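You operate a simulated robot arm through the tools that you are given. There is no shell and no other tool.

Carry out the task below with a simulated robot arm. There is one attempt and no reset: what you move stays moved.

## Task
Sand the scored rim smooth, medium block first, then fine.
Fine: the ring in the black holder; the stand socket feeds the extractor: switch it on first and off at the end; put both blocks back. Set down upright: sanding block.

The check looks at the end state, three seconds after you hand in, the way a careful person would. Anything else that was tipped, shoved, dropped, spilled or broken makes it a failure.

## Robot
A 6-joint arm with a fingered hand, fixed in place. Base frame: the origin is at the foot of the arm, x ahead of it, y to its left, z up. Readings come in mm, rad, newtons and seconds.
With the tool pointing down near the work surface it reaches from about 580 to 600 mm from the base axis. Its first joint turns from -2.897 to 2.897 rad. Payload 4 kg.
The TCP is the grasp point between the finger pads, 20 mm short of the fingertips. In the tool frame z runs along the fingers and y along their closing line. The gripper opens to 140 mm. The gripper's body begins 54 mm behind the TCP. The gripper is a hand of 3 fingers: y runs from the thumb to the fingers, the wrist lies at [0, 0, -215] in the tool frame.
Orientation is that of the tool frame in the base frame, as [roll, pitch, yaw] about the fixed x, y, z axes, in that order (R = Rz(yaw) Ry(pitch) Rx(roll)). With the fingers straight down and closing along the base's y, the tool's x points along the base's -x, its y along +y and its z along -z.

## Interface
- The arm moves only by the tool apply_moves. Its argument "targets" is a list of rows, each an object of numbers (a shift or turn left out is 0): "tx", "ty", "tz": the shift along the tool's x, y, z in mm; "ax", "ay", "az": the turn, a rotation vector about the tool's x, y, z in rad. In form: [{"tx": .., "ty": .., "tz": .., "ax": .., "ay": .., "az": ..}, ...]. A call has 1 to 20 rows; each row shifts and turns the commanded pose from where the row before left it, along the tool's axes as they then stand. Each row takes 0.2 s and may step no farther than 50 mm and 0.15 rad from the row before; otherwise, the whole call is refused. Where a pose cannot be reached the arm comes as near as it can. A force on the tool above 50 N (or 10 N above the force at the start of the call, whichever is more), or a blocked arm, ends the call early, and 0.2 s more pass. In this call time passes only in rows, and 0.2 s behind the last. The reply holds the time, the measured pose of the TCP, the force on the tool along the base axes, the opening and the grip force, in the units named above and with some noise, with the torque about the TCP (base axes, N m) and any sound that the robot's microphone picked up.
- Cameras (640 x 400 px; columns grow to the right, rows downward): "scene" is fixed at [49.4, -500.4, 1671.9]; the picture's right is [0.97, -0.23, 0.00], its down [-0.13, -0.56, -0.82] and it looks along [0.19, 0.79, -0.58] (base axes); focal length 330 px, centre (320, 200). "wrist" rides on the gripper at [74, -43, -79] in the tool frame; the picture's right is [0.50, 0.87, 0.00], its down [-0.59, 0.34, -0.73] and it looks along [-0.64, 0.37, 0.68] (tool axes); focal length 275 px, centre (320, 200). There is no depth. A picture from a camera that has moved, and an enlarged one, comes with that camera's place and axes in the base frame and with its lens.
- snapshot(camera): a new picture of that camera. No time passes.
- move_column(by): slides the trunk up (or, below 0, down) by that many mm; the arm rides with it, the base frame stays. It gives what a move gives, with no picture.
- curl_fingers(finger1, finger2, thumb_bend): sets how far each is bent, from 0 (flat) to 1 (curled in); at 0.3 the hand is open as for a grip, at 0.7 the pads meet at the TCP. One left out holds its place. A second passes; each finger stops where it meets its share of the squeeze, and holds until it gets a number again. It is the only way to open and close the hand. It gives what a move gives, with no picture; readings hold the bend of each and the force on the fingers (four entries, about 0 where the hand has none), thumb and palm.
- enlarge(camera, box): a new picture of the part [left, top, right, bottom] of that camera's present view, enlarged. No time passes.
- hand_in(): hands the job in; it is judged then, once.

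Places have to be worked out from the pictures, the camera data and where the tool is seen. Open the gripper and draw the arm clear of the work before you hand the job in, unless the task says otherwise.

The tools are called by a JSON object that holds its "op" and its "data". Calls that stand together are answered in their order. apply_moves: Moves the arm, as the interface text tells. Its arguments: {"type":"object","properties":{"targets":{"type":"array","items":{"type":"object","properties":{"tx":{"type":"number"},"ty":{"type":"number"},"tz":{"type":"number"},"ax":{"type":"number"},"ay":{"type":"number"},"az":{"type":"number"}}}}},"required":["targets"]} The other tools are called the same way: move_column (by) slides the trunk up or down; curl_fingers (finger1, finger2, thumb_bend) moves the fingers one by one; snapshot (camera) takes a picture; enlarge (camera, box) takes an enlarged picture of a part of a camera's view; hand_in () hands the job in.

At the start:

```text
time: 0.0
position: [372.7, 159.5, 1274.3]
tcp_rot: [3.14, 0.001, -3.142]
force: [0.2, 0.1, 0.3]
moment: [0.01, 0.0, -0.03]
grip_width: 139.7
grip_force: 0.2
shape: jaw
bend: [0.3, 0.3, 0.3]
finger forces: [0.1, 0.0, 0.1, 0.1, 0.0, 0.1]
trunk travel left (down, up): [-150.0, 440.0]
```

scene: 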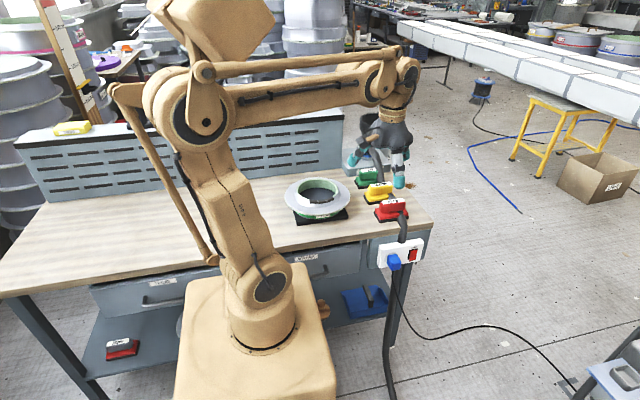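
wrist: 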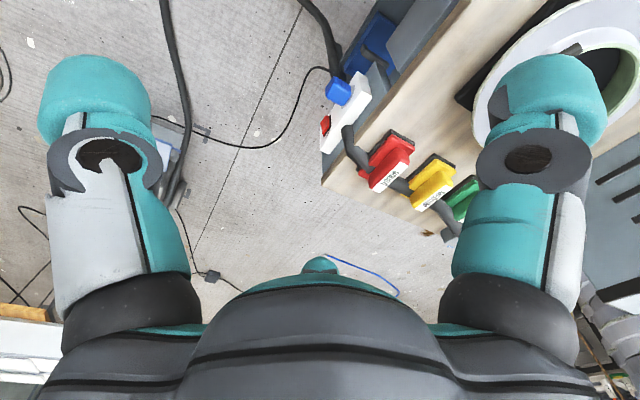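

I start by looking closer at the work area: the ring in the black holder, the coloured blocks and the switch socket.

{"op": "enlarge", "data": {"camera": "scene", "box": [270, 150, 350, 230]}}

{"op": "enlarge", "data": {"camera": "scene", "box": [340, 150, 440, 290]}}

{"op": "enlarge", "data": {"camera": "scene", "box": [80, 260, 400, 400]}}

{"op": "enlarge", "data": {"camera": "wrist", "box": [300, 60, 500, 240]}}

```text
5.00 times, centred on (310, 190) of scene
camera zoom: at [49.4, -500.4, 1671.9], right [0.97, -0.23, 0.0], down [-0.13, -0.56, -0.82], along [0.19, 0.79, -0.58], focal length 1649 px, centre (370, 250)
```

zoom: 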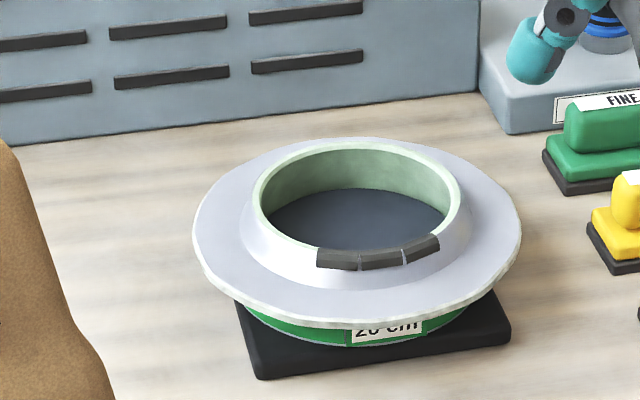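

```text
2.86 times, centred on (390, 220) of scene
camera zoom: at [49.4, -500.4, 1671.9], right [0.97, -0.23, 0.0], down [-0.13, -0.56, -0.82], along [0.19, 0.79, -0.58], focal length 942 px, centre (120, 143)
```

zoom: 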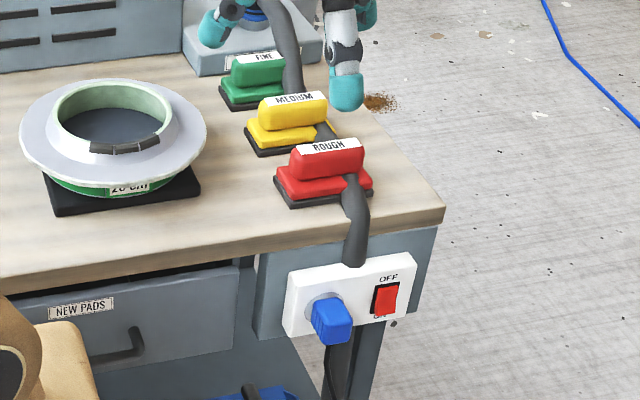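

```text
2.00 times, centred on (240, 330) of scene
camera zoom: at [49.4, -500.4, 1671.9], right [0.97, -0.23, 0.0], down [-0.13, -0.56, -0.82], along [0.19, 0.79, -0.58], focal length 660 px, centre (480, -60)
```

zoom: 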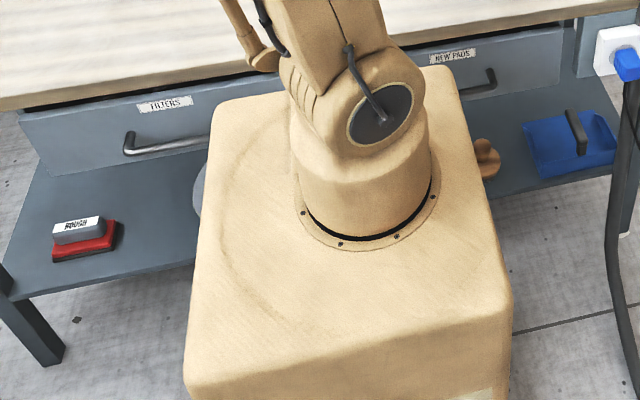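

```text
2.22 times, centred on (400, 150) of wrist
camera zoom: at [297.8, 116.0, 1353.7], right [-0.5, 0.87, 0.0], down [0.59, 0.34, 0.73], along [0.64, 0.37, -0.68], focal length 612 px, centre (142, 311)
```

zoom: 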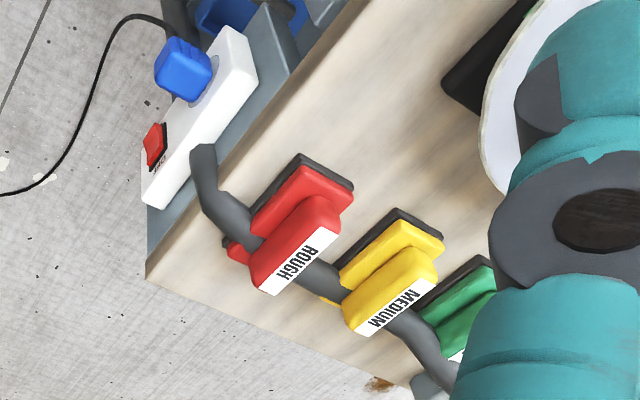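

The blocks sit in a row (ROUGH, MEDIUM, FINE) near x≈560, tops near z≈939, and the rocker near (622, 318, 746). I look closer at the hose near the blocks and at the rocker and extractor.

{"op": "enlarge", "data": {"camera": "scene", "box": [360, 185, 420, 225]}}

{"op": "enlarge", "data": {"camera": "scene", "box": [340, 140, 410, 195]}}

{"op": "enlarge", "data": {"camera": "scene", "box": [360, 220, 440, 280]}}

{"op": "enlarge", "data": {"camera": "wrist", "box": [310, 60, 410, 160]}}

{"op": "enlarge", "data": {"camera": "wrist", "box": [350, 120, 490, 240]}}

```text
10.00 times, centred on (390, 205) of scene
camera zoom: at [49.4, -500.4, 1671.9], right [0.97, -0.23, 0.0], down [-0.13, -0.56, -0.82], along [0.19, 0.79, -0.58], focal length 3299 px, centre (-380, 150)
```

zoom: 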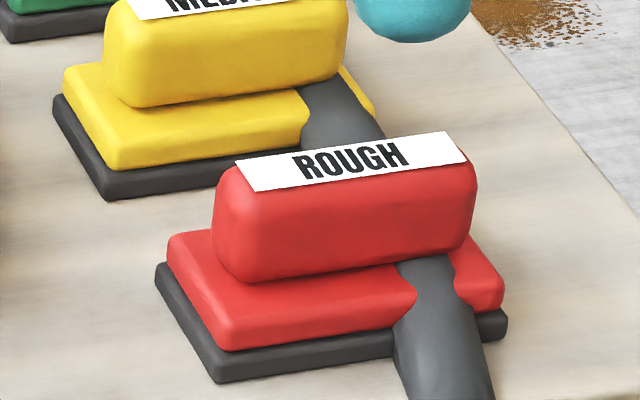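

```text
7.27 times, centred on (375, 168) of scene
camera zoom: at [49.4, -500.4, 1671.9], right [0.97, -0.23, 0.0], down [-0.13, -0.56, -0.82], along [0.19, 0.79, -0.58], focal length 2399 px, centre (-80, 436)
```

zoom: 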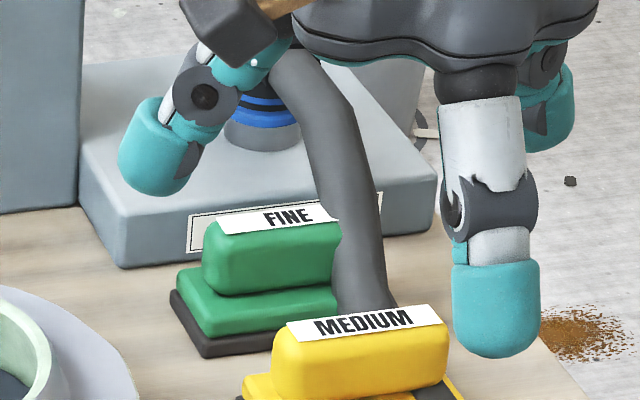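

```text
6.67 times, centred on (400, 250) of scene
camera zoom: at [49.4, -500.4, 1671.9], right [0.97, -0.23, 0.0], down [-0.13, -0.56, -0.82], along [0.19, 0.79, -0.58], focal length 2199 px, centre (-213, -133)
```

zoom: 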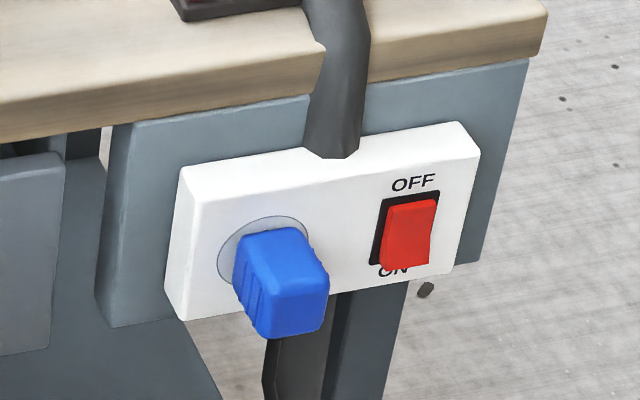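

```text
4.00 times, centred on (360, 110) of wrist
camera zoom: at [297.8, 116.0, 1353.7], right [-0.5, 0.87, 0.0], down [0.59, 0.34, 0.73], along [0.64, 0.37, -0.68], focal length 1101 px, centre (160, 560)
```

zoom: 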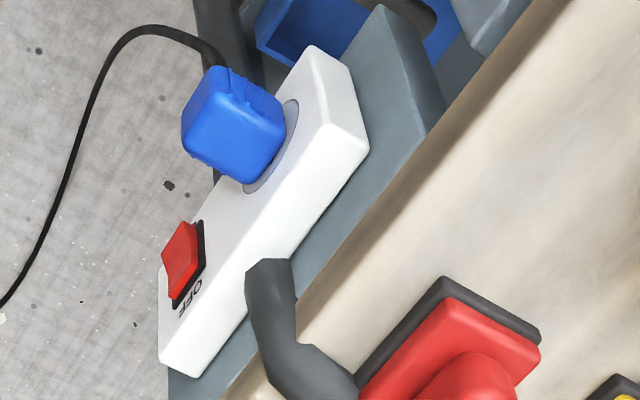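

```text
3.33 times, centred on (420, 180) of wrist
camera zoom: at [297.8, 116.0, 1353.7], right [-0.5, 0.87, 0.0], down [0.59, 0.34, 0.73], along [0.64, 0.37, -0.68], focal length 918 px, centre (-13, 267)
```

zoom: 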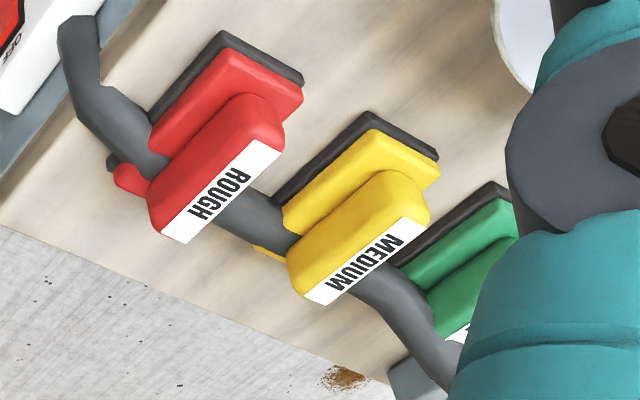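

Table top works out near z≈868, ring centre near (295, 565) with rim top roughly z≈945, scored arc on its near (-y) side. I move high above the bench for a close wrist view of the ring, which also tells me about reach.

{"op": "apply_moves", "data": {"targets": [{"tx": 26, "ty": 30, "tz": 0}, {"tx": 26, "ty": 30, "tz": 0}, {"tx": 26, "ty": 30, "tz": 0}, {"tx": 26, "ty": 30, "tz": 0}, {"tx": 26, "ty": 30, "tz": 0}, {"tx": 26, "ty": 30, "tz": 0}, {"tx": 26, "ty": 30, "tz": 10}, {"tx": 26, "ty": 30, "tz": 20}, {"tx": 26, "ty": 30, "tz": 20}, {"tx": 26, "ty": 30, "tz": 20}, {"tx": 0, "ty": 0, "tz": 0}]}}

{"op": "snapshot", "data": {"camera": "wrist"}}

{"op": "snapshot", "data": {"camera": "scene"}}

```text
time: 2.4
position: [123.5, 457.7, 1204.8]
tcp_rot: [3.141, 0.0, 3.117]
force: [-0.6, -0.3, 0.5]
moment: [0.0, 0.0, -0.01]
grip_width: 139.9
grip_force: 0.2
shape: jaw
bend: [0.3, 0.3, 0.3]
finger forces: [0.0, 0.0, 0.0, 0.0, 0.0, 0.1]
trunk travel left (down, up): [-150.0, 440.0]
```

```text
taken
camera wrist: at [47.5, 416.5, 1284.1], right [-0.48, 0.88, 0.0], down [0.6, 0.32, 0.73], along [0.64, 0.35, -0.68], focal length 275 px, centre (320, 200)
```

wrist: 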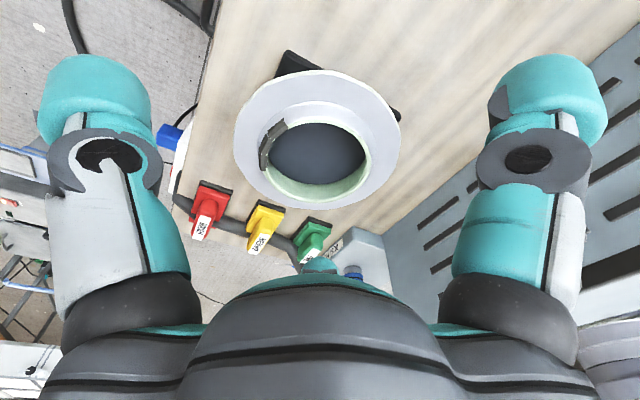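

```text
taken
```

scene: 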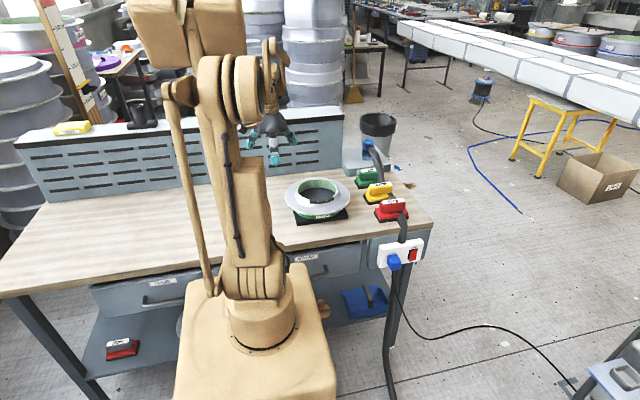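

The ring and all three blocks are in view. I enlarge the scored arc and the extractor/blocks.

{"op": "enlarge", "data": {"camera": "wrist", "box": [225, 50, 415, 215]}}

{"op": "enlarge", "data": {"camera": "wrist", "box": [255, 110, 295, 175]}}

{"op": "enlarge", "data": {"camera": "wrist", "box": [160, 170, 400, 290]}}

{"op": "enlarge", "data": {"camera": "scene", "box": [340, 100, 440, 220]}}

```text
2.42 times, centred on (320, 132) of wrist
camera zoom: at [47.5, 416.5, 1284.1], right [-0.48, 0.88, 0.0], down [0.6, 0.32, 0.73], along [0.64, 0.35, -0.68], focal length 667 px, centre (320, 364)
```

zoom: 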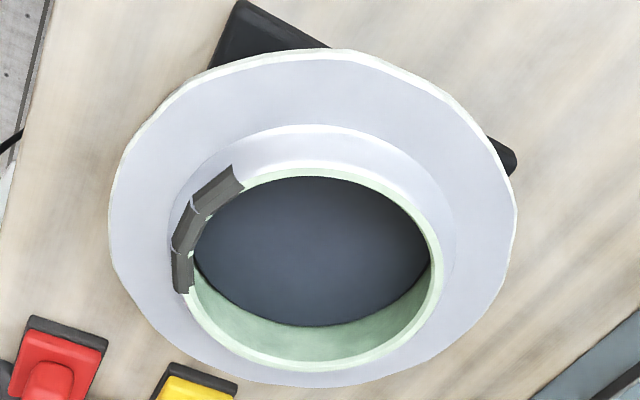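

```text
6.15 times, centred on (275, 142) of wrist
camera zoom: at [47.5, 416.5, 1284.1], right [-0.48, 0.88, 0.0], down [0.6, 0.32, 0.73], along [0.64, 0.35, -0.68], focal length 1694 px, centre (597, 554)
```

zoom: 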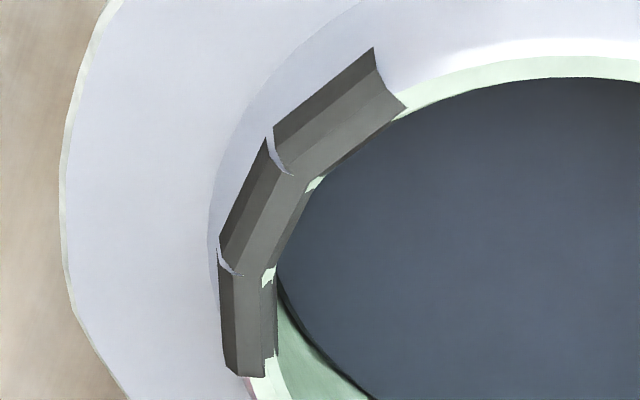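

```text
2.67 times, centred on (280, 230) of wrist
camera zoom: at [47.5, 416.5, 1284.1], right [-0.48, 0.88, 0.0], down [0.6, 0.32, 0.73], along [0.64, 0.35, -0.68], focal length 734 px, centre (427, 120)
```

zoom: 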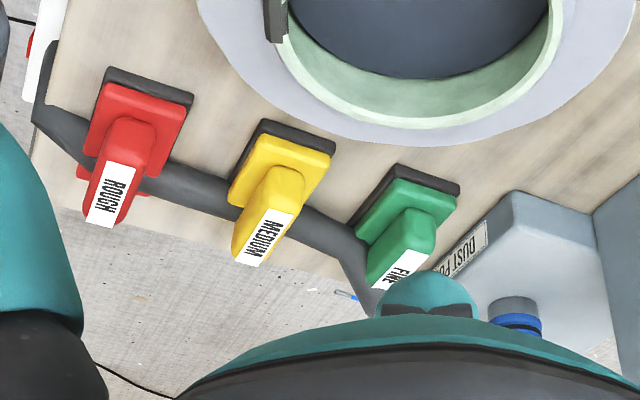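

```text
3.33 times, centred on (390, 160) of scene
camera zoom: at [49.4, -500.4, 1671.9], right [0.97, -0.23, 0.0], down [-0.13, -0.56, -0.82], along [0.19, 0.79, -0.58], focal length 1100 px, centre (87, 333)
```

zoom: 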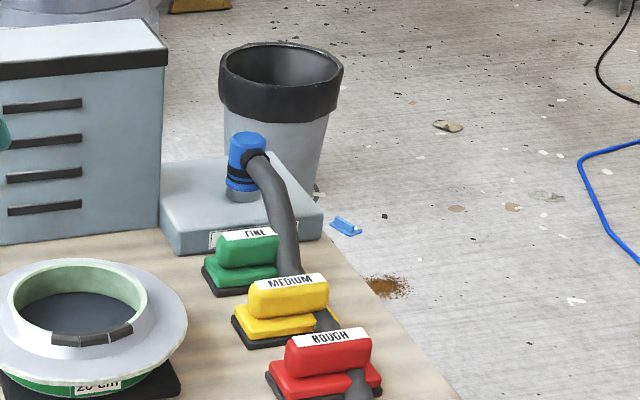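

The scored arc has three dark segments on the rim top; triangulation puts the rim top at z≈961, ring centre ≈(291, 545), arc midline from about (245,480) over (291,465) to (335,480). Now I test the reach by moving high over the MEDIUM block at about (559, 551, 1150).

{"op": "apply_moves", "data": {"targets": [{"tx": -43.6, "ty": 9.3, "tz": 5.5}, {"tx": -43.6, "ty": 9.3, "tz": 5.5}, {"tx": -43.6, "ty": 9.3, "tz": 5.5}, {"tx": -43.6, "ty": 9.3, "tz": 5.5}, {"tx": -43.6, "ty": 9.3, "tz": 5.5}, {"tx": -43.6, "ty": 9.3, "tz": 5.5}, {"tx": -43.6, "ty": 9.3, "tz": 5.5}, {"tx": -43.6, "ty": 9.3, "tz": 5.5}, {"tx": -43.6, "ty": 9.3, "tz": 5.5}, {"tx": -43.6, "ty": 9.3, "tz": 5.5}, {}, {}]}}

{"op": "snapshot", "data": {"camera": "scene"}}

{"op": "snapshot", "data": {"camera": "wrist"}}

```text
time: 5.0
position: [551.1, 553.3, 1151.7]
tcp_rot: [3.139, 0.0, -3.141]
force: [0.2, 0.9, -1.0]
moment: [0.0, -0.01, -0.01]
grip_width: 139.9
grip_force: 0.2
shape: jaw
bend: [0.3, 0.3, 0.3]
finger forces: [0.1, 0.0, 0.0, 0.0, 0.0, 0.0]
trunk travel left (down, up): [-150.0, 440.0]
```

```text
taken
```

scene: 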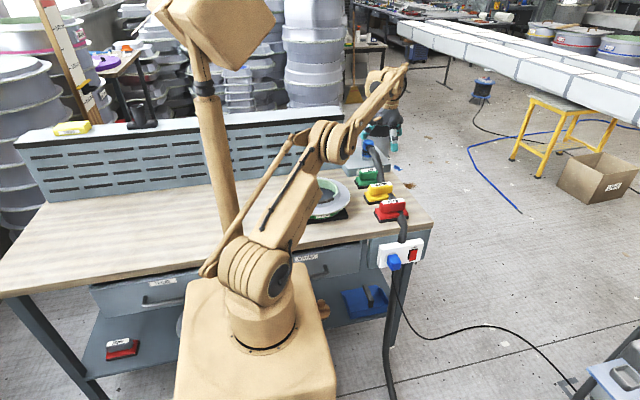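

```text
taken
camera wrist: at [476.8, 510.5, 1230.8], right [-0.5, 0.87, 0.0], down [0.59, 0.34, 0.73], along [0.64, 0.37, -0.68], focal length 275 px, centre (320, 200)
```

wrist: 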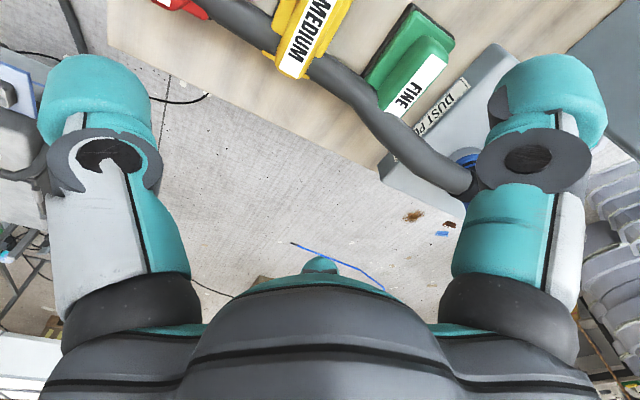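

Tool-down reach at r≈781 works at this height, and the blocks measure MEDIUM ≈(558,550), FINE ≈(558,670). First comes the switch: I pull back in front of the bench and turn the tool to point along +y (horizontal).

{"op": "apply_moves", "data": {"targets": [{"tx": -7, "ty": -46}, {"tx": -7, "ty": -46}, {"tx": -7, "ty": -46}, {"tx": -7, "ty": -46}, {"tx": -7, "ty": -46}, {"tx": -7, "ty": -46}, {"tx": -7, "ty": -46}, {"ax": -0.1428}, {"ax": -0.1428}, {"ax": -0.1428}, {"ax": -0.1428}, {"ax": -0.1428}, {"ax": -0.1428}, {"ax": -0.1428}, {"ax": -0.1428}, {"ax": -0.1428}, {"ax": -0.1428}, {"ax": -0.1428}, {}]}}

{"op": "snapshot", "data": {"camera": "scene"}}

{"op": "snapshot", "data": {"camera": "wrist"}}

```text
time: 9.0
position: [597.6, 230.4, 1149.0]
tcp_rot: [1.569, 0.001, -3.141]
force: [0.7, -0.4, 0.3]
moment: [-0.02, 0.01, 0.02]
grip_width: 140.1
grip_force: 0.0
shape: jaw
bend: [0.3, 0.3, 0.3]
finger forces: [0.0, 0.0, 0.0, 0.1, 0.1, 0.0]
trunk travel left (down, up): [-150.0, 440.0]
```

```text
taken
```

scene: 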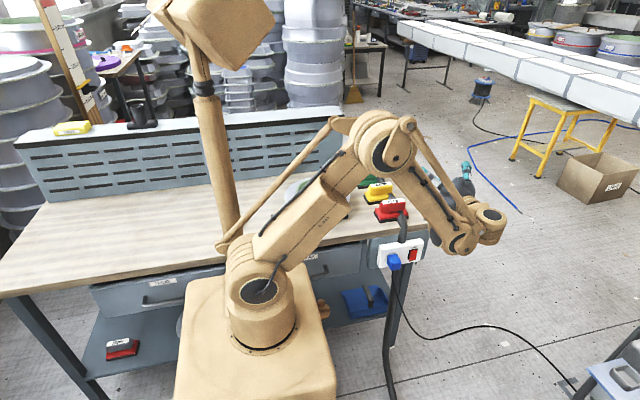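

```text
taken
camera wrist: at [522.8, 150.8, 1106.4], right [-0.5, 0.0, 0.87], down [0.59, -0.73, 0.34], along [0.64, 0.68, 0.37], focal length 275 px, centre (320, 200)
```

wrist: 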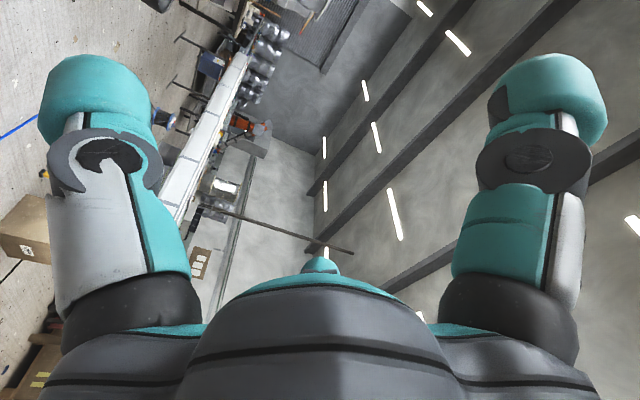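

The horizontal pointing orientation works. I now curl the two fingers in so the thumb (underneath) is the only protruding digit, and look at the result.

{"op": "curl_fingers", "data": {"finger1": 1.0, "finger2": 1.0, "thumb_bend": 0.3}}

{"op": "snapshot", "data": {"camera": "wrist"}}

{"op": "enlarge", "data": {"camera": "scene", "box": [400, 130, 520, 270]}}

```text
time: 10.0
position: [596.2, 228.9, 1148.6]
tcp_rot: [1.571, -0.001, 3.141]
force: [0.4, -0.3, -0.1]
moment: [-0.01, -0.01, -0.01]
grip_width: 70.2
grip_force: 0.1
shape: fingers
bend: [0.74, 0.74, 0.3]
finger forces: [0.0, 0.0, 0.0, 0.0, 0.0, 0.0]
trunk travel left (down, up): [-150.0, 440.0]
```

```text
taken
camera wrist: at [522.9, 150.9, 1106.5], right [-0.5, 0.0, 0.87], down [0.59, -0.73, 0.34], along [0.64, 0.68, 0.37], focal length 275 px, centre (320, 200)
```

wrist: 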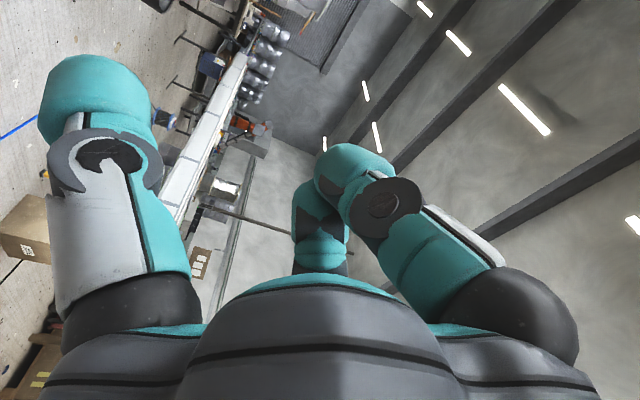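

```text
2.86 times, centred on (460, 200) of scene
camera zoom: at [49.4, -500.4, 1671.9], right [0.97, -0.23, 0.0], down [-0.13, -0.56, -0.82], along [0.19, 0.79, -0.58], focal length 942 px, centre (-80, 200)
```

zoom: 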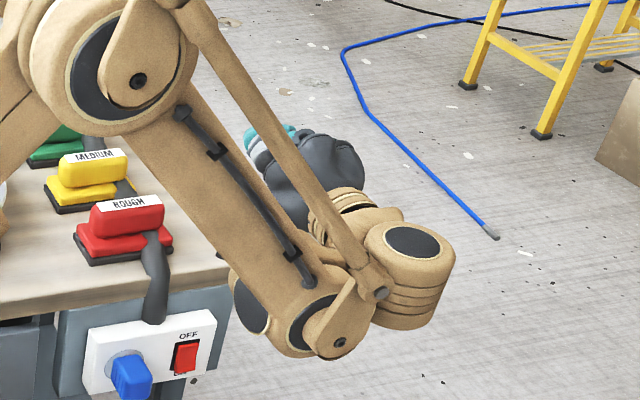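

With both fingers curled the thumb protrudes alone, 70 mm below the tool axis. I lower the hand in front of the socket with stand-off (y≈200) and look at the rocker through the wrist camera.

{"op": "apply_moves", "data": {"targets": [{"tx": -2, "ty": -43, "tz": -5}, {"tx": -2, "ty": -43, "tz": -5}, {"tx": -2, "ty": -43, "tz": -5}, {"tx": -2, "ty": -43, "tz": -5}, {"tx": -2, "ty": -43, "tz": -5}, {"tx": -2, "ty": -43, "tz": -5}, {"tx": -2, "ty": -43, "tz": 0}, {}]}}

{"op": "snapshot", "data": {"camera": "wrist"}}

{"op": "enlarge", "data": {"camera": "scene", "box": [340, 180, 500, 320]}}

```text
time: 11.8
position: [606.1, 201.4, 872.5]
tcp_rot: [1.572, 0.001, 3.141]
force: [0.6, 0.1, -0.4]
moment: [0.0, -0.01, -0.03]
grip_width: 70.0
grip_force: 0.1
shape: fingers
bend: [0.74, 0.74, 0.3]
finger forces: [0.0, 0.0, 0.1, 0.0, 0.0, 0.0]
out of reach, approached as far as the arm can: row 7
trunk travel left (down, up): [-150.0, 440.0]
```

```text
taken
camera wrist: at [531.1, 123.9, 831.0], right [-0.5, 0.0, 0.87], down [0.59, -0.73, 0.34], along [0.64, 0.68, 0.37], focal length 275 px, centre (320, 200)
```

wrist: 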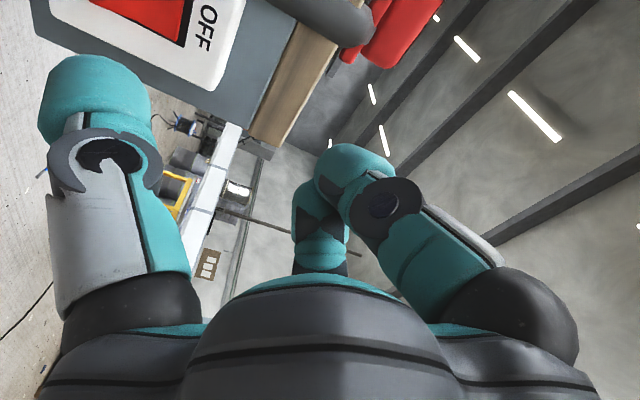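

```text
2.86 times, centred on (420, 250) of scene
camera zoom: at [49.4, -500.4, 1671.9], right [0.97, -0.23, 0.0], down [-0.13, -0.56, -0.82], along [0.19, 0.79, -0.58], focal length 942 px, centre (34, 57)
```

zoom: 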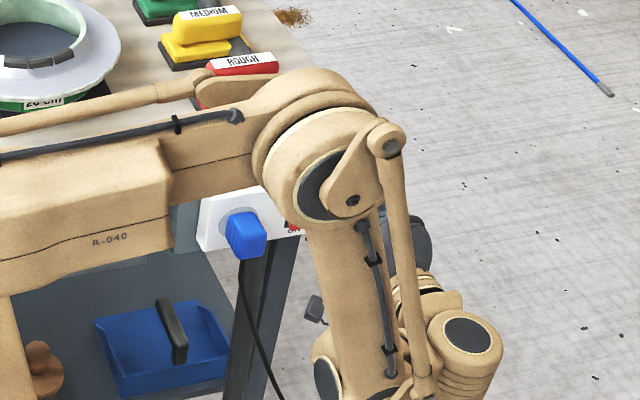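

The arm hit its lower limit here at z≈872, so I will lower the trunk. First I enlarge the rocker in the wrist view to fix its position accurately.

{"op": "enlarge", "data": {"camera": "wrist", "box": [60, 0, 260, 100]}}

{"op": "move_column", "data": {"by": -100}}

{"op": "snapshot", "data": {"camera": "wrist"}}

{"op": "snapshot", "data": {"camera": "scene"}}

```text
3.20 times, centred on (160, 50) of wrist
camera zoom: at [531.1, 123.9, 831.0], right [-0.5, 0.0, 0.87], down [0.59, -0.73, 0.34], along [0.64, 0.68, 0.37], focal length 881 px, centre (832, 680)
```

zoom: 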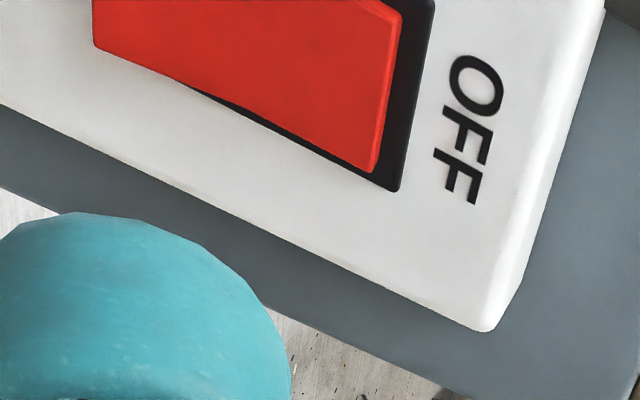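

```text
time: 13.1
position: [605.4, 203.2, 773.3]
tcp_rot: [1.572, -0.001, 3.141]
force: [-0.3, -0.1, -0.3]
moment: [0.0, 0.02, -0.02]
grip_width: 70.2
grip_force: 0.0
shape: fingers
bend: [0.74, 0.74, 0.3]
finger forces: [0.0, 0.0, 0.0, 0.0, 0.0, 0.0]
trunk travel left (down, up): [-50.0, 540.0]
```

```text
taken
camera wrist: at [531.1, 123.9, 731.6], right [-0.5, 0.0, 0.87], down [0.59, -0.73, 0.34], along [0.64, 0.68, 0.37], focal length 275 px, centre (320, 200)
```

wrist: 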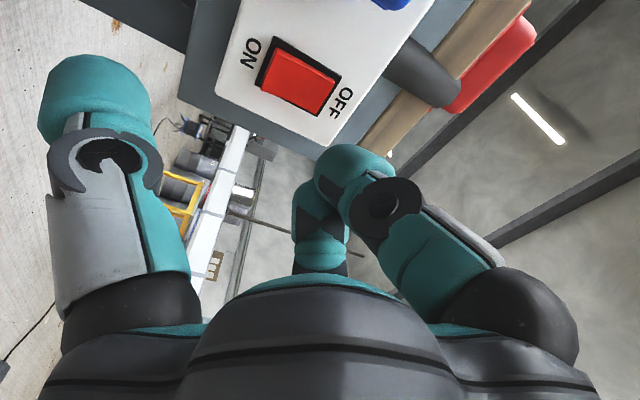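

```text
taken
```

scene: 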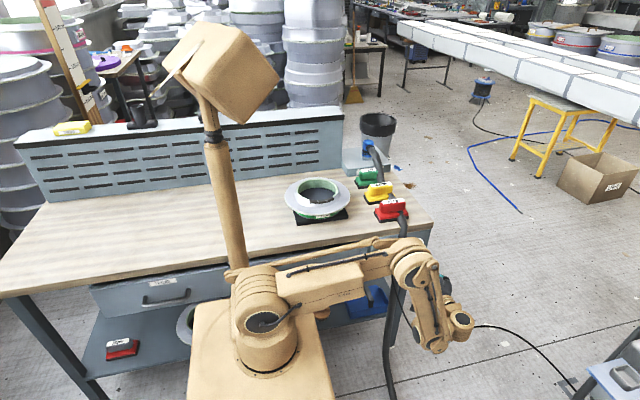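

I enlarge the rocker in the new wrist view to triangulate the panel face.

{"op": "enlarge", "data": {"camera": "wrist", "box": [200, 0, 400, 150]}}

{"op": "enlarge", "data": {"camera": "scene", "box": [370, 230, 490, 360]}}

```text
2.67 times, centred on (300, 75) of wrist
camera zoom: at [531.1, 123.9, 731.6], right [-0.5, 0.0, 0.87], down [0.59, -0.73, 0.34], along [0.64, 0.68, 0.37], focal length 734 px, centre (373, 533)
```

zoom: 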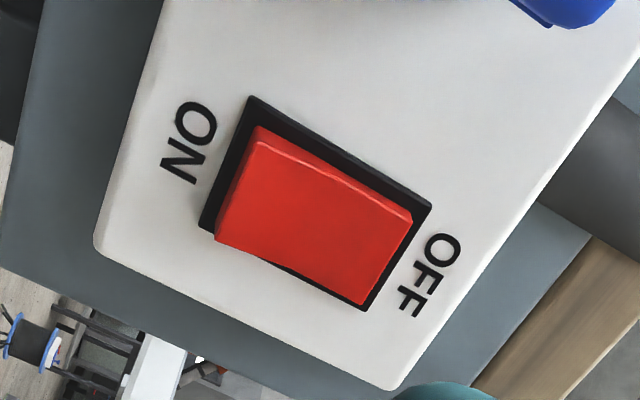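

```text
3.08 times, centred on (430, 295) of scene
camera zoom: at [49.4, -500.4, 1671.9], right [0.97, -0.23, 0.0], down [-0.13, -0.56, -0.82], along [0.19, 0.79, -0.58], focal length 1015 px, centre (-18, -92)
```

zoom: 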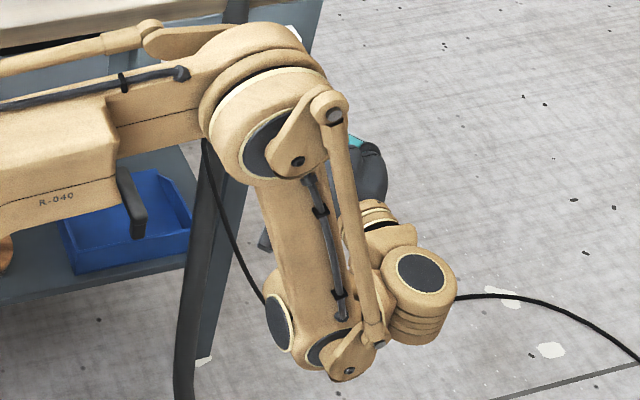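

The panel face is at y≈317, rocker centred at (612, 317, 760), its lower (ON) half sticking out around z≈740–760. I raise to z≈824 so that the thumb tip (about 75–80 mm below the axis) is level with the lower half, and close in to y≈250.

{"op": "apply_moves", "data": {"targets": [{"tx": -5, "ty": 25, "tz": 0}, {"tx": -5, "ty": 26, "tz": 10}, {"tx": 0, "ty": 0, "tz": 36}, {}]}}

{"op": "snapshot", "data": {"camera": "wrist"}}

{"op": "enlarge", "data": {"camera": "scene", "box": [370, 200, 490, 300]}}

```text
time: 14.1
position: [614.8, 249.3, 826.4]
tcp_rot: [1.574, 0.001, 3.139]
force: [0.5, 0.7, -0.2]
moment: [0.02, 0.0, 0.03]
grip_width: 70.1
grip_force: 0.0
shape: fingers
bend: [0.74, 0.74, 0.3]
finger forces: [0.1, 0.0, 0.0, 0.0, 0.1, 0.1]
trunk travel left (down, up): [-50.0, 540.0]
```

```text
taken
camera wrist: at [541.0, 170.3, 784.4], right [-0.5, 0.0, 0.87], down [0.59, -0.73, 0.34], along [0.64, 0.68, 0.37], focal length 275 px, centre (320, 200)
```

wrist: 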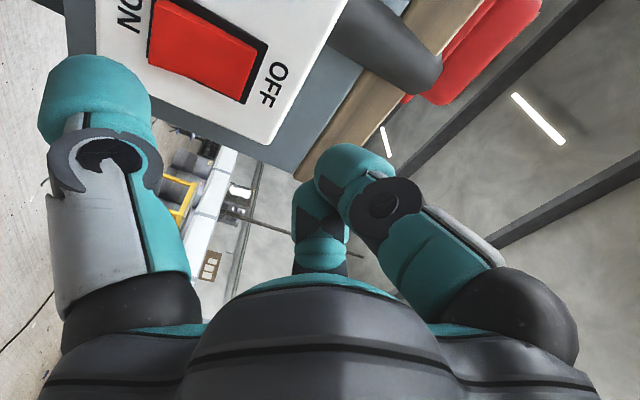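

```text
4.00 times, centred on (430, 250) of scene
camera zoom: at [49.4, -500.4, 1671.9], right [0.97, -0.23, 0.0], down [-0.13, -0.56, -0.82], along [0.19, 0.79, -0.58], focal length 1320 px, centre (-120, 0)
```

zoom: 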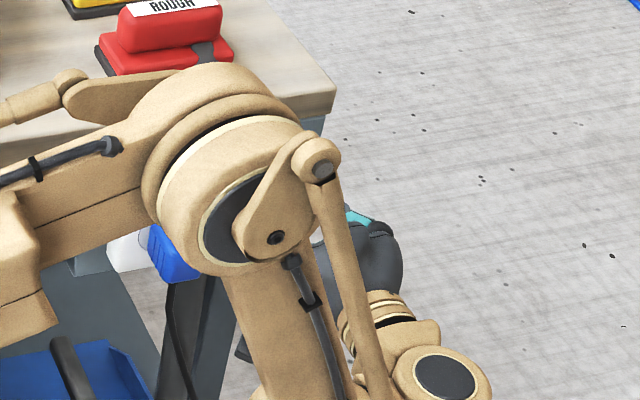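

The thumb line projects onto the lower end of the red rocker. I close in 30 mm in small steps and check the force.

{"op": "apply_moves", "data": {"targets": [{"tz": 6}, {"tz": 6}, {"tz": 6}, {"tz": 6}, {"tz": 6}, {}]}}

{"op": "snapshot", "data": {"camera": "wrist"}}

```text
time: 15.5
position: [614.5, 278.7, 825.3]
tcp_rot: [1.572, 0.001, -3.141]
force: [0.4, 0.0, -0.2]
moment: [-0.01, -0.01, 0.01]
grip_width: 70.2
grip_force: 0.2
shape: fingers
bend: [0.74, 0.74, 0.3]
finger forces: [0.1, 0.0, 0.0, 0.0, 0.1, 0.0]
trunk travel left (down, up): [-50.0, 540.0]
```

```text
taken
camera wrist: at [540.7, 200.9, 783.5], right [-0.5, 0.0, 0.87], down [0.59, -0.73, 0.34], along [0.64, 0.68, 0.37], focal length 275 px, centre (320, 200)
```

wrist: 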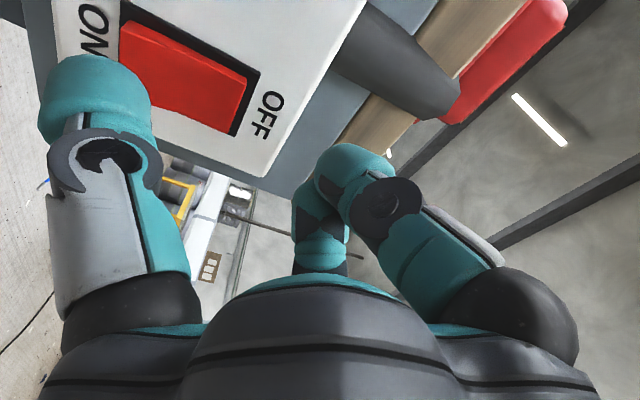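

The thumb tip is about level with the very bottom end of the rocker; I raise 5 mm and press forward in 3 mm steps.

{"op": "apply_moves", "data": {"targets": [{"ty": 5}, {"tz": 3}, {"tz": 3}, {"tz": 3}, {"tz": 3}, {}]}}

{"op": "snapshot", "data": {"camera": "wrist"}}

```text
time: 16.9
position: [616.1, 290.3, 829.3]
tcp_rot: [1.573, -0.001, 3.141]
force: [-0.2, -0.3, -0.4]
moment: [-0.1, 0.0, -0.04]
grip_width: 70.7
grip_force: 0.5
shape: fingers
bend: [0.74, 0.74, 0.3]
finger forces: [0.1, 0.0, 0.0, 0.0, 0.8, 0.0]
trunk travel left (down, up): [-50.0, 540.0]
```

```text
taken
camera wrist: at [541.3, 212.3, 787.1], right [-0.5, 0.0, 0.87], down [0.59, -0.73, 0.34], along [0.64, 0.68, 0.37], focal length 275 px, centre (320, 200)
```

wrist: 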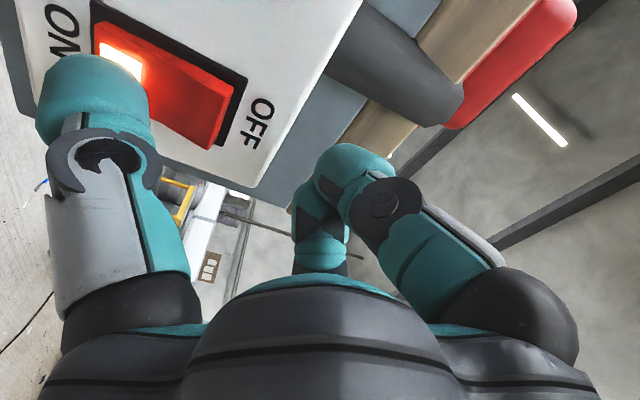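

The rocker has tilted and lights up, so it appears to be on. I back off and check that it latched.

{"op": "apply_moves", "data": {"targets": [{"tz": -10}, {"tz": -20}, {"tz": -30}, {"tz": -30}, {}]}}

{"op": "snapshot", "data": {"camera": "wrist"}}

{"op": "enlarge", "data": {"camera": "scene", "box": [340, 100, 440, 220]}}

```text
time: 18.1
position: [617.2, 200.9, 828.3]
tcp_rot: [1.573, 0.0, -3.141]
force: [-0.3, 0.0, 0.4]
moment: [-0.01, -0.01, -0.01]
grip_width: 70.4
grip_force: 0.1
shape: fingers
bend: [0.74, 0.74, 0.3]
finger forces: [0.1, 0.0, 0.0, 0.1, 0.0, 0.0]
trunk travel left (down, up): [-50.0, 540.0]
```

```text
taken
camera wrist: at [542.8, 122.4, 786.5], right [-0.5, 0.0, 0.87], down [0.59, -0.73, 0.34], along [0.64, 0.68, 0.37], focal length 275 px, centre (320, 200)
```

wrist: 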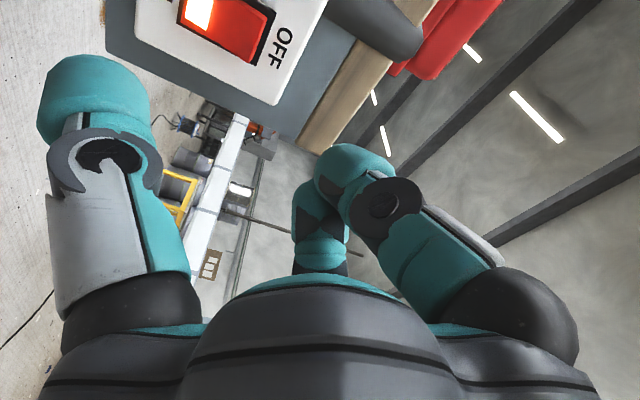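

```text
3.33 times, centred on (390, 160) of scene
camera zoom: at [49.4, -500.4, 1671.9], right [0.97, -0.23, 0.0], down [-0.13, -0.56, -0.82], along [0.19, 0.79, -0.58], focal length 1100 px, centre (87, 333)
```

zoom: 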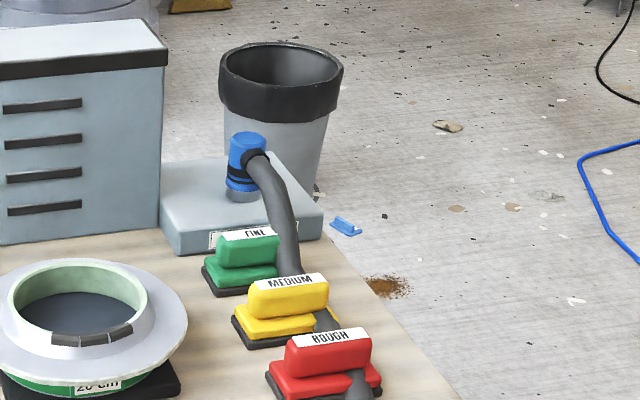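

The rocker stays lit: the extractor is on. I raise the trunk back, open the hand, lift and turn the tool to point down again.

{"op": "enlarge", "data": {"camera": "wrist", "box": [130, 0, 330, 120]}}

{"op": "move_column", "data": {"by": 100}}

{"op": "curl_fingers", "data": {"finger1": 0.3, "finger2": 0.3, "thumb_bend": 0.3}}

{"op": "apply_moves", "data": {"targets": [{"ty": 45}, {"ty": 45}, {"ty": 45}, {"ty": 45}, {"ty": 45}, {"ax": 0.1428}, {"ax": 0.1428}, {"ax": 0.1428}, {"ax": 0.1428}, {"ax": 0.1428}, {"ax": 0.1428}, {"ax": 0.1428}, {"ax": 0.1428}, {"ax": 0.1428}, {"ax": 0.1428}, {"ax": 0.1428}, {}]}}

```text
3.20 times, centred on (230, 60) of wrist
camera zoom: at [542.8, 122.4, 786.5], right [-0.5, 0.0, 0.87], down [0.59, -0.73, 0.34], along [0.64, 0.68, 0.37], focal length 881 px, centre (608, 648)
```

zoom: 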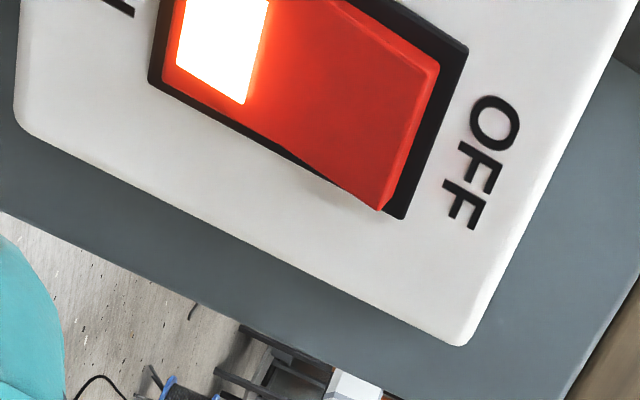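

```text
time: 19.5
position: [617.3, 202.0, 929.5]
tcp_rot: [1.571, -0.001, -3.141]
force: [0.3, 0.9, 1.1]
moment: [0.01, 0.03, -0.02]
grip_width: 70.3
grip_force: 0.1
shape: fingers
bend: [0.74, 0.74, 0.3]
finger forces: [0.1, 0.1, 0.0, 0.1, 0.0, 0.0]
trunk travel left (down, up): [-150.0, 440.0]
```

```text
time: 20.5
position: [616.0, 201.2, 928.2]
tcp_rot: [1.572, 0.0, 3.14]
force: [0.4, 0.7, -0.7]
moment: [-0.01, 0.0, -0.02]
grip_width: 124.4
grip_force: 0.0
shape: fingers
bend: [0.3, 0.3, 0.3]
finger forces: [0.0, 0.0, 0.1, 0.0, 0.0, 0.1]
trunk travel left (down, up): [-150.0, 440.0]
```

```text
time: 24.1
position: [617.7, 201.7, 1154.7]
tcp_rot: [-3.138, 0.0, 3.141]
force: [-0.5, -0.2, 0.1]
moment: [-0.01, 0.03, 0.01]
grip_width: 124.0
grip_force: 0.0
shape: fingers
bend: [0.3, 0.3, 0.3]
finger forces: [0.0, 0.0, 0.1, 0.0, 0.1, 0.1]
trunk travel left (down, up): [-150.0, 440.0]
```

I move over the MEDIUM block at height and look at the hand's finger layout after opening.

{"op": "apply_moves", "data": {"targets": [{"tx": 7.5, "ty": 43.5}, {"tx": 7.5, "ty": 43.5}, {"tx": 7.5, "ty": 43.5}, {"tx": 7.5, "ty": 43.5}, {"tx": 7.5, "ty": 43.5}, {"tx": 7.5, "ty": 43.5}, {"tx": 7.5, "ty": 43.5}, {"tx": 7.2, "ty": 44}, {}]}}

{"op": "snapshot", "data": {"camera": "wrist"}}

{"op": "enlarge", "data": {"camera": "scene", "box": [340, 100, 440, 220]}}

```text
time: 26.1
position: [554.0, 546.9, 1151.0]
tcp_rot: [-3.141, 0.001, 3.139]
force: [-0.7, 0.7, 0.0]
moment: [0.02, -0.01, -0.01]
grip_width: 124.4
grip_force: 0.0
shape: fingers
bend: [0.3, 0.3, 0.3]
finger forces: [0.0, 0.0, 0.1, 0.1, 0.0, 0.0]
trunk travel left (down, up): [-150.0, 440.0]
```

```text
taken
camera wrist: at [480.3, 505.3, 1231.1], right [-0.5, 0.87, 0.0], down [0.59, 0.34, 0.73], along [0.64, 0.37, -0.68], focal length 275 px, centre (320, 200)
```

wrist: 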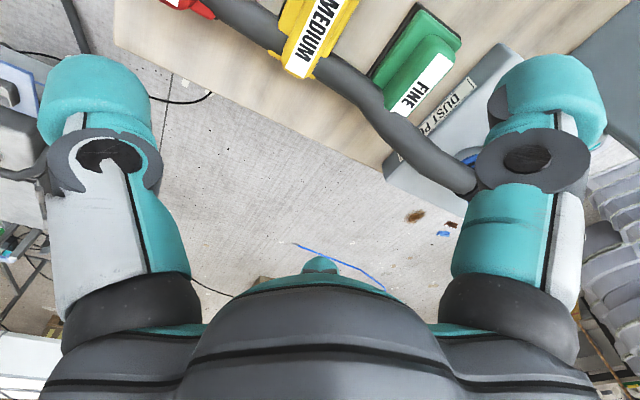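

```text
3.33 times, centred on (390, 160) of scene
camera zoom: at [49.4, -500.4, 1671.9], right [0.97, -0.23, 0.0], down [-0.13, -0.56, -0.82], along [0.19, 0.79, -0.58], focal length 1100 px, centre (87, 333)
```

zoom: 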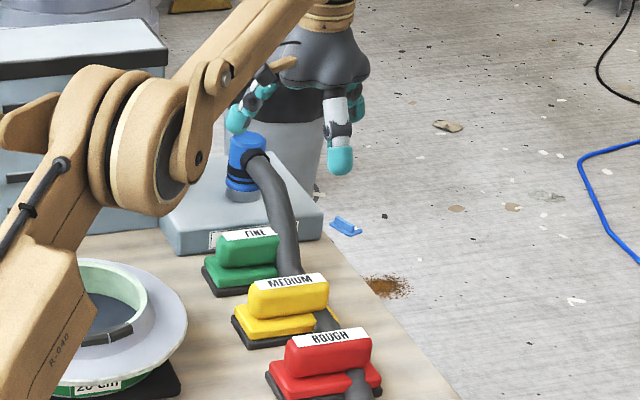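

I enlarge the wrist view of the MEDIUM and FINE handles to pin down their centres before descending.

{"op": "enlarge", "data": {"camera": "wrist", "box": [260, 0, 480, 140]}}

{"op": "apply_moves", "data": {"targets": [{"tx": 40, "ty": 0}, {"tx": 40, "ty": 0}, {"tx": 25, "ty": 0}, {}]}}

{"op": "snapshot", "data": {"camera": "wrist"}}

{"op": "enlarge", "data": {"camera": "wrist", "box": [220, 40, 440, 200]}}

```text
2.86 times, centred on (370, 70) of wrist
camera zoom: at [480.3, 505.3, 1231.1], right [-0.5, 0.87, 0.0], down [0.59, 0.34, 0.73], along [0.64, 0.37, -0.68], focal length 786 px, centre (177, 571)
```

zoom: 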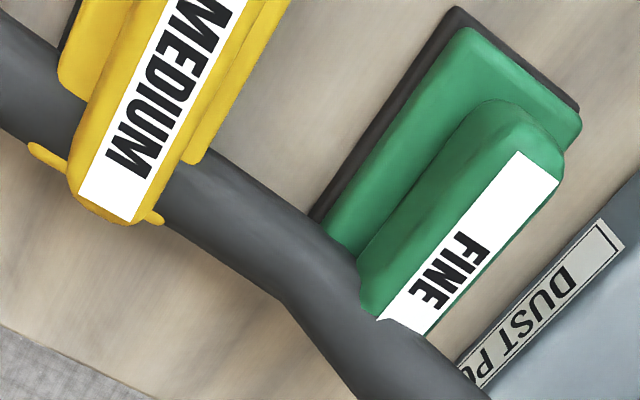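

```text
time: 27.1
position: [449.2, 548.4, 1151.4]
tcp_rot: [-3.139, 0.0, 3.14]
force: [-0.3, 0.3, -0.1]
moment: [0.02, 0.0, 0.01]
grip_width: 124.2
grip_force: 0.1
shape: fingers
bend: [0.3, 0.3, 0.3]
finger forces: [0.1, 0.0, 0.0, 0.1, 0.0, 0.0]
trunk travel left (down, up): [-150.0, 440.0]
```

```text
taken
camera wrist: at [375.7, 506.9, 1231.2], right [-0.5, 0.87, 0.0], down [0.59, 0.34, 0.73], along [0.64, 0.37, -0.68], focal length 275 px, centre (320, 200)
```

wrist: 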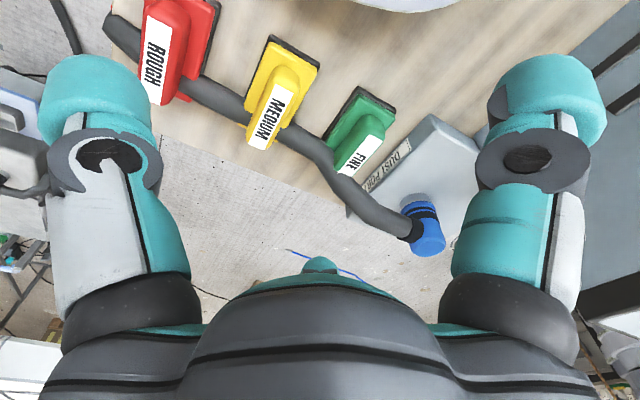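

```text
2.50 times, centred on (330, 120) of wrist
camera zoom: at [375.7, 506.9, 1231.2], right [-0.5, 0.87, 0.0], down [0.59, 0.34, 0.73], along [0.64, 0.37, -0.68], focal length 688 px, centre (295, 400)
```

zoom: 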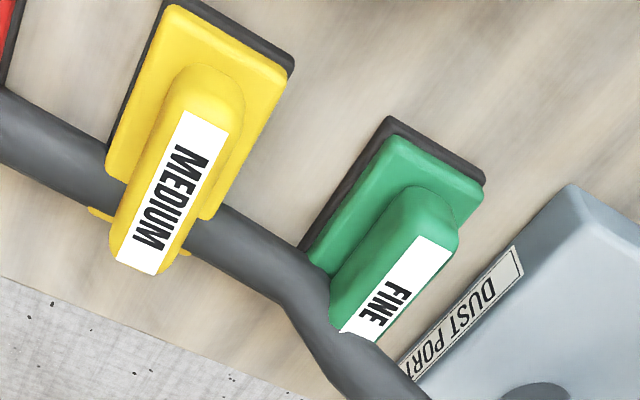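

Handle centres: MEDIUM ≈(556.5, 543.5), FINE ≈(556.5, 669.5), each handle ~89 mm along x, tops ~939. I move over MEDIUM and descend to z≈1010 as a first check of the reach.

{"op": "apply_moves", "data": {"targets": [{"tx": -36, "ty": -2}, {"tx": -36, "ty": -2}, {"tx": -35.5, "ty": -1}, {}, {"tz": 36}, {"tz": 36}, {"tz": 36}, {"tz": 33}, {}]}}

{"op": "snapshot", "data": {"camera": "wrist"}}

{"op": "snapshot", "data": {"camera": "scene"}}

{"op": "enlarge", "data": {"camera": "scene", "box": [330, 120, 430, 220]}}

```text
time: 29.1
position: [559.9, 545.5, 1011.3]
tcp_rot: [-3.139, 0.0, -3.141]
force: [-0.5, -0.5, -0.1]
moment: [0.03, -0.01, -0.01]
grip_width: 124.3
grip_force: 0.1
shape: fingers
bend: [0.3, 0.3, 0.3]
finger forces: [0.0, 0.0, 0.1, 0.0, 0.0, 0.0]
trunk travel left (down, up): [-150.0, 440.0]
```

```text
taken
camera wrist: at [485.5, 503.9, 1090.2], right [-0.5, 0.87, 0.0], down [0.59, 0.34, 0.73], along [0.64, 0.37, -0.68], focal length 275 px, centre (320, 200)
```

wrist: 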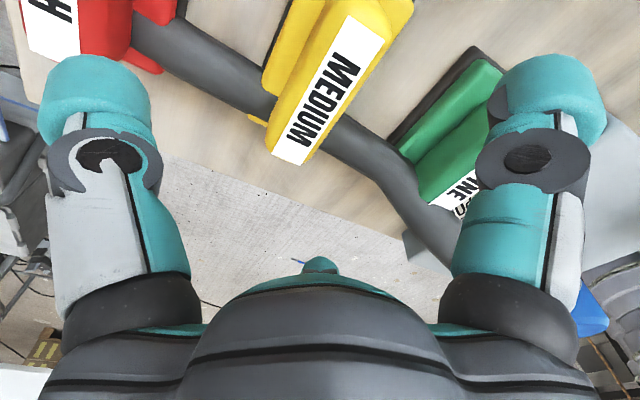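

```text
taken
```

scene: 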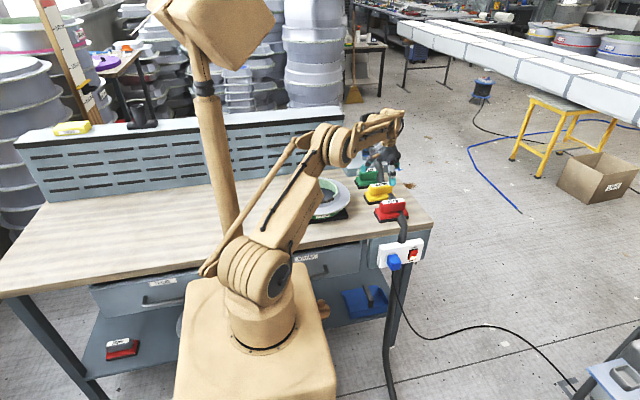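

```text
4.00 times, centred on (380, 170) of scene
camera zoom: at [49.4, -500.4, 1671.9], right [0.97, -0.23, 0.0], down [-0.13, -0.56, -0.82], along [0.19, 0.79, -0.58], focal length 1320 px, centre (80, 320)
```

zoom: 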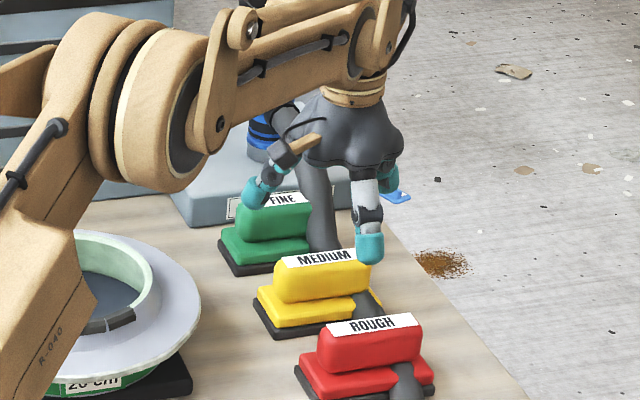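

Reach at r≈780 holds fine at z≈1011. I enlarge the wrist view once more to align on the MEDIUM handle.

{"op": "enlarge", "data": {"camera": "wrist", "box": [230, 0, 430, 180]}}

```text
2.22 times, centred on (330, 90) of wrist
camera zoom: at [485.5, 503.9, 1090.2], right [-0.5, 0.87, 0.0], down [0.59, 0.34, 0.73], along [0.64, 0.37, -0.68], focal length 612 px, centre (298, 444)
```

zoom: 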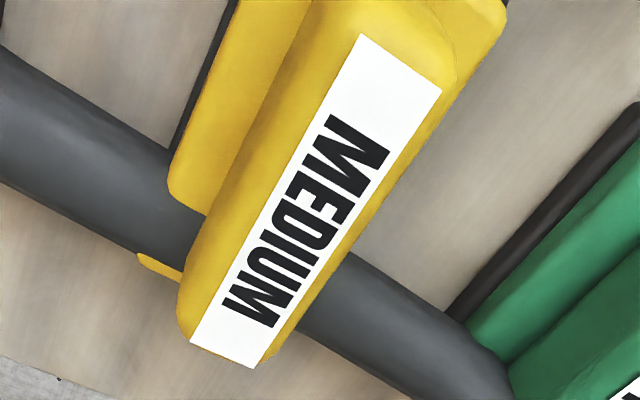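

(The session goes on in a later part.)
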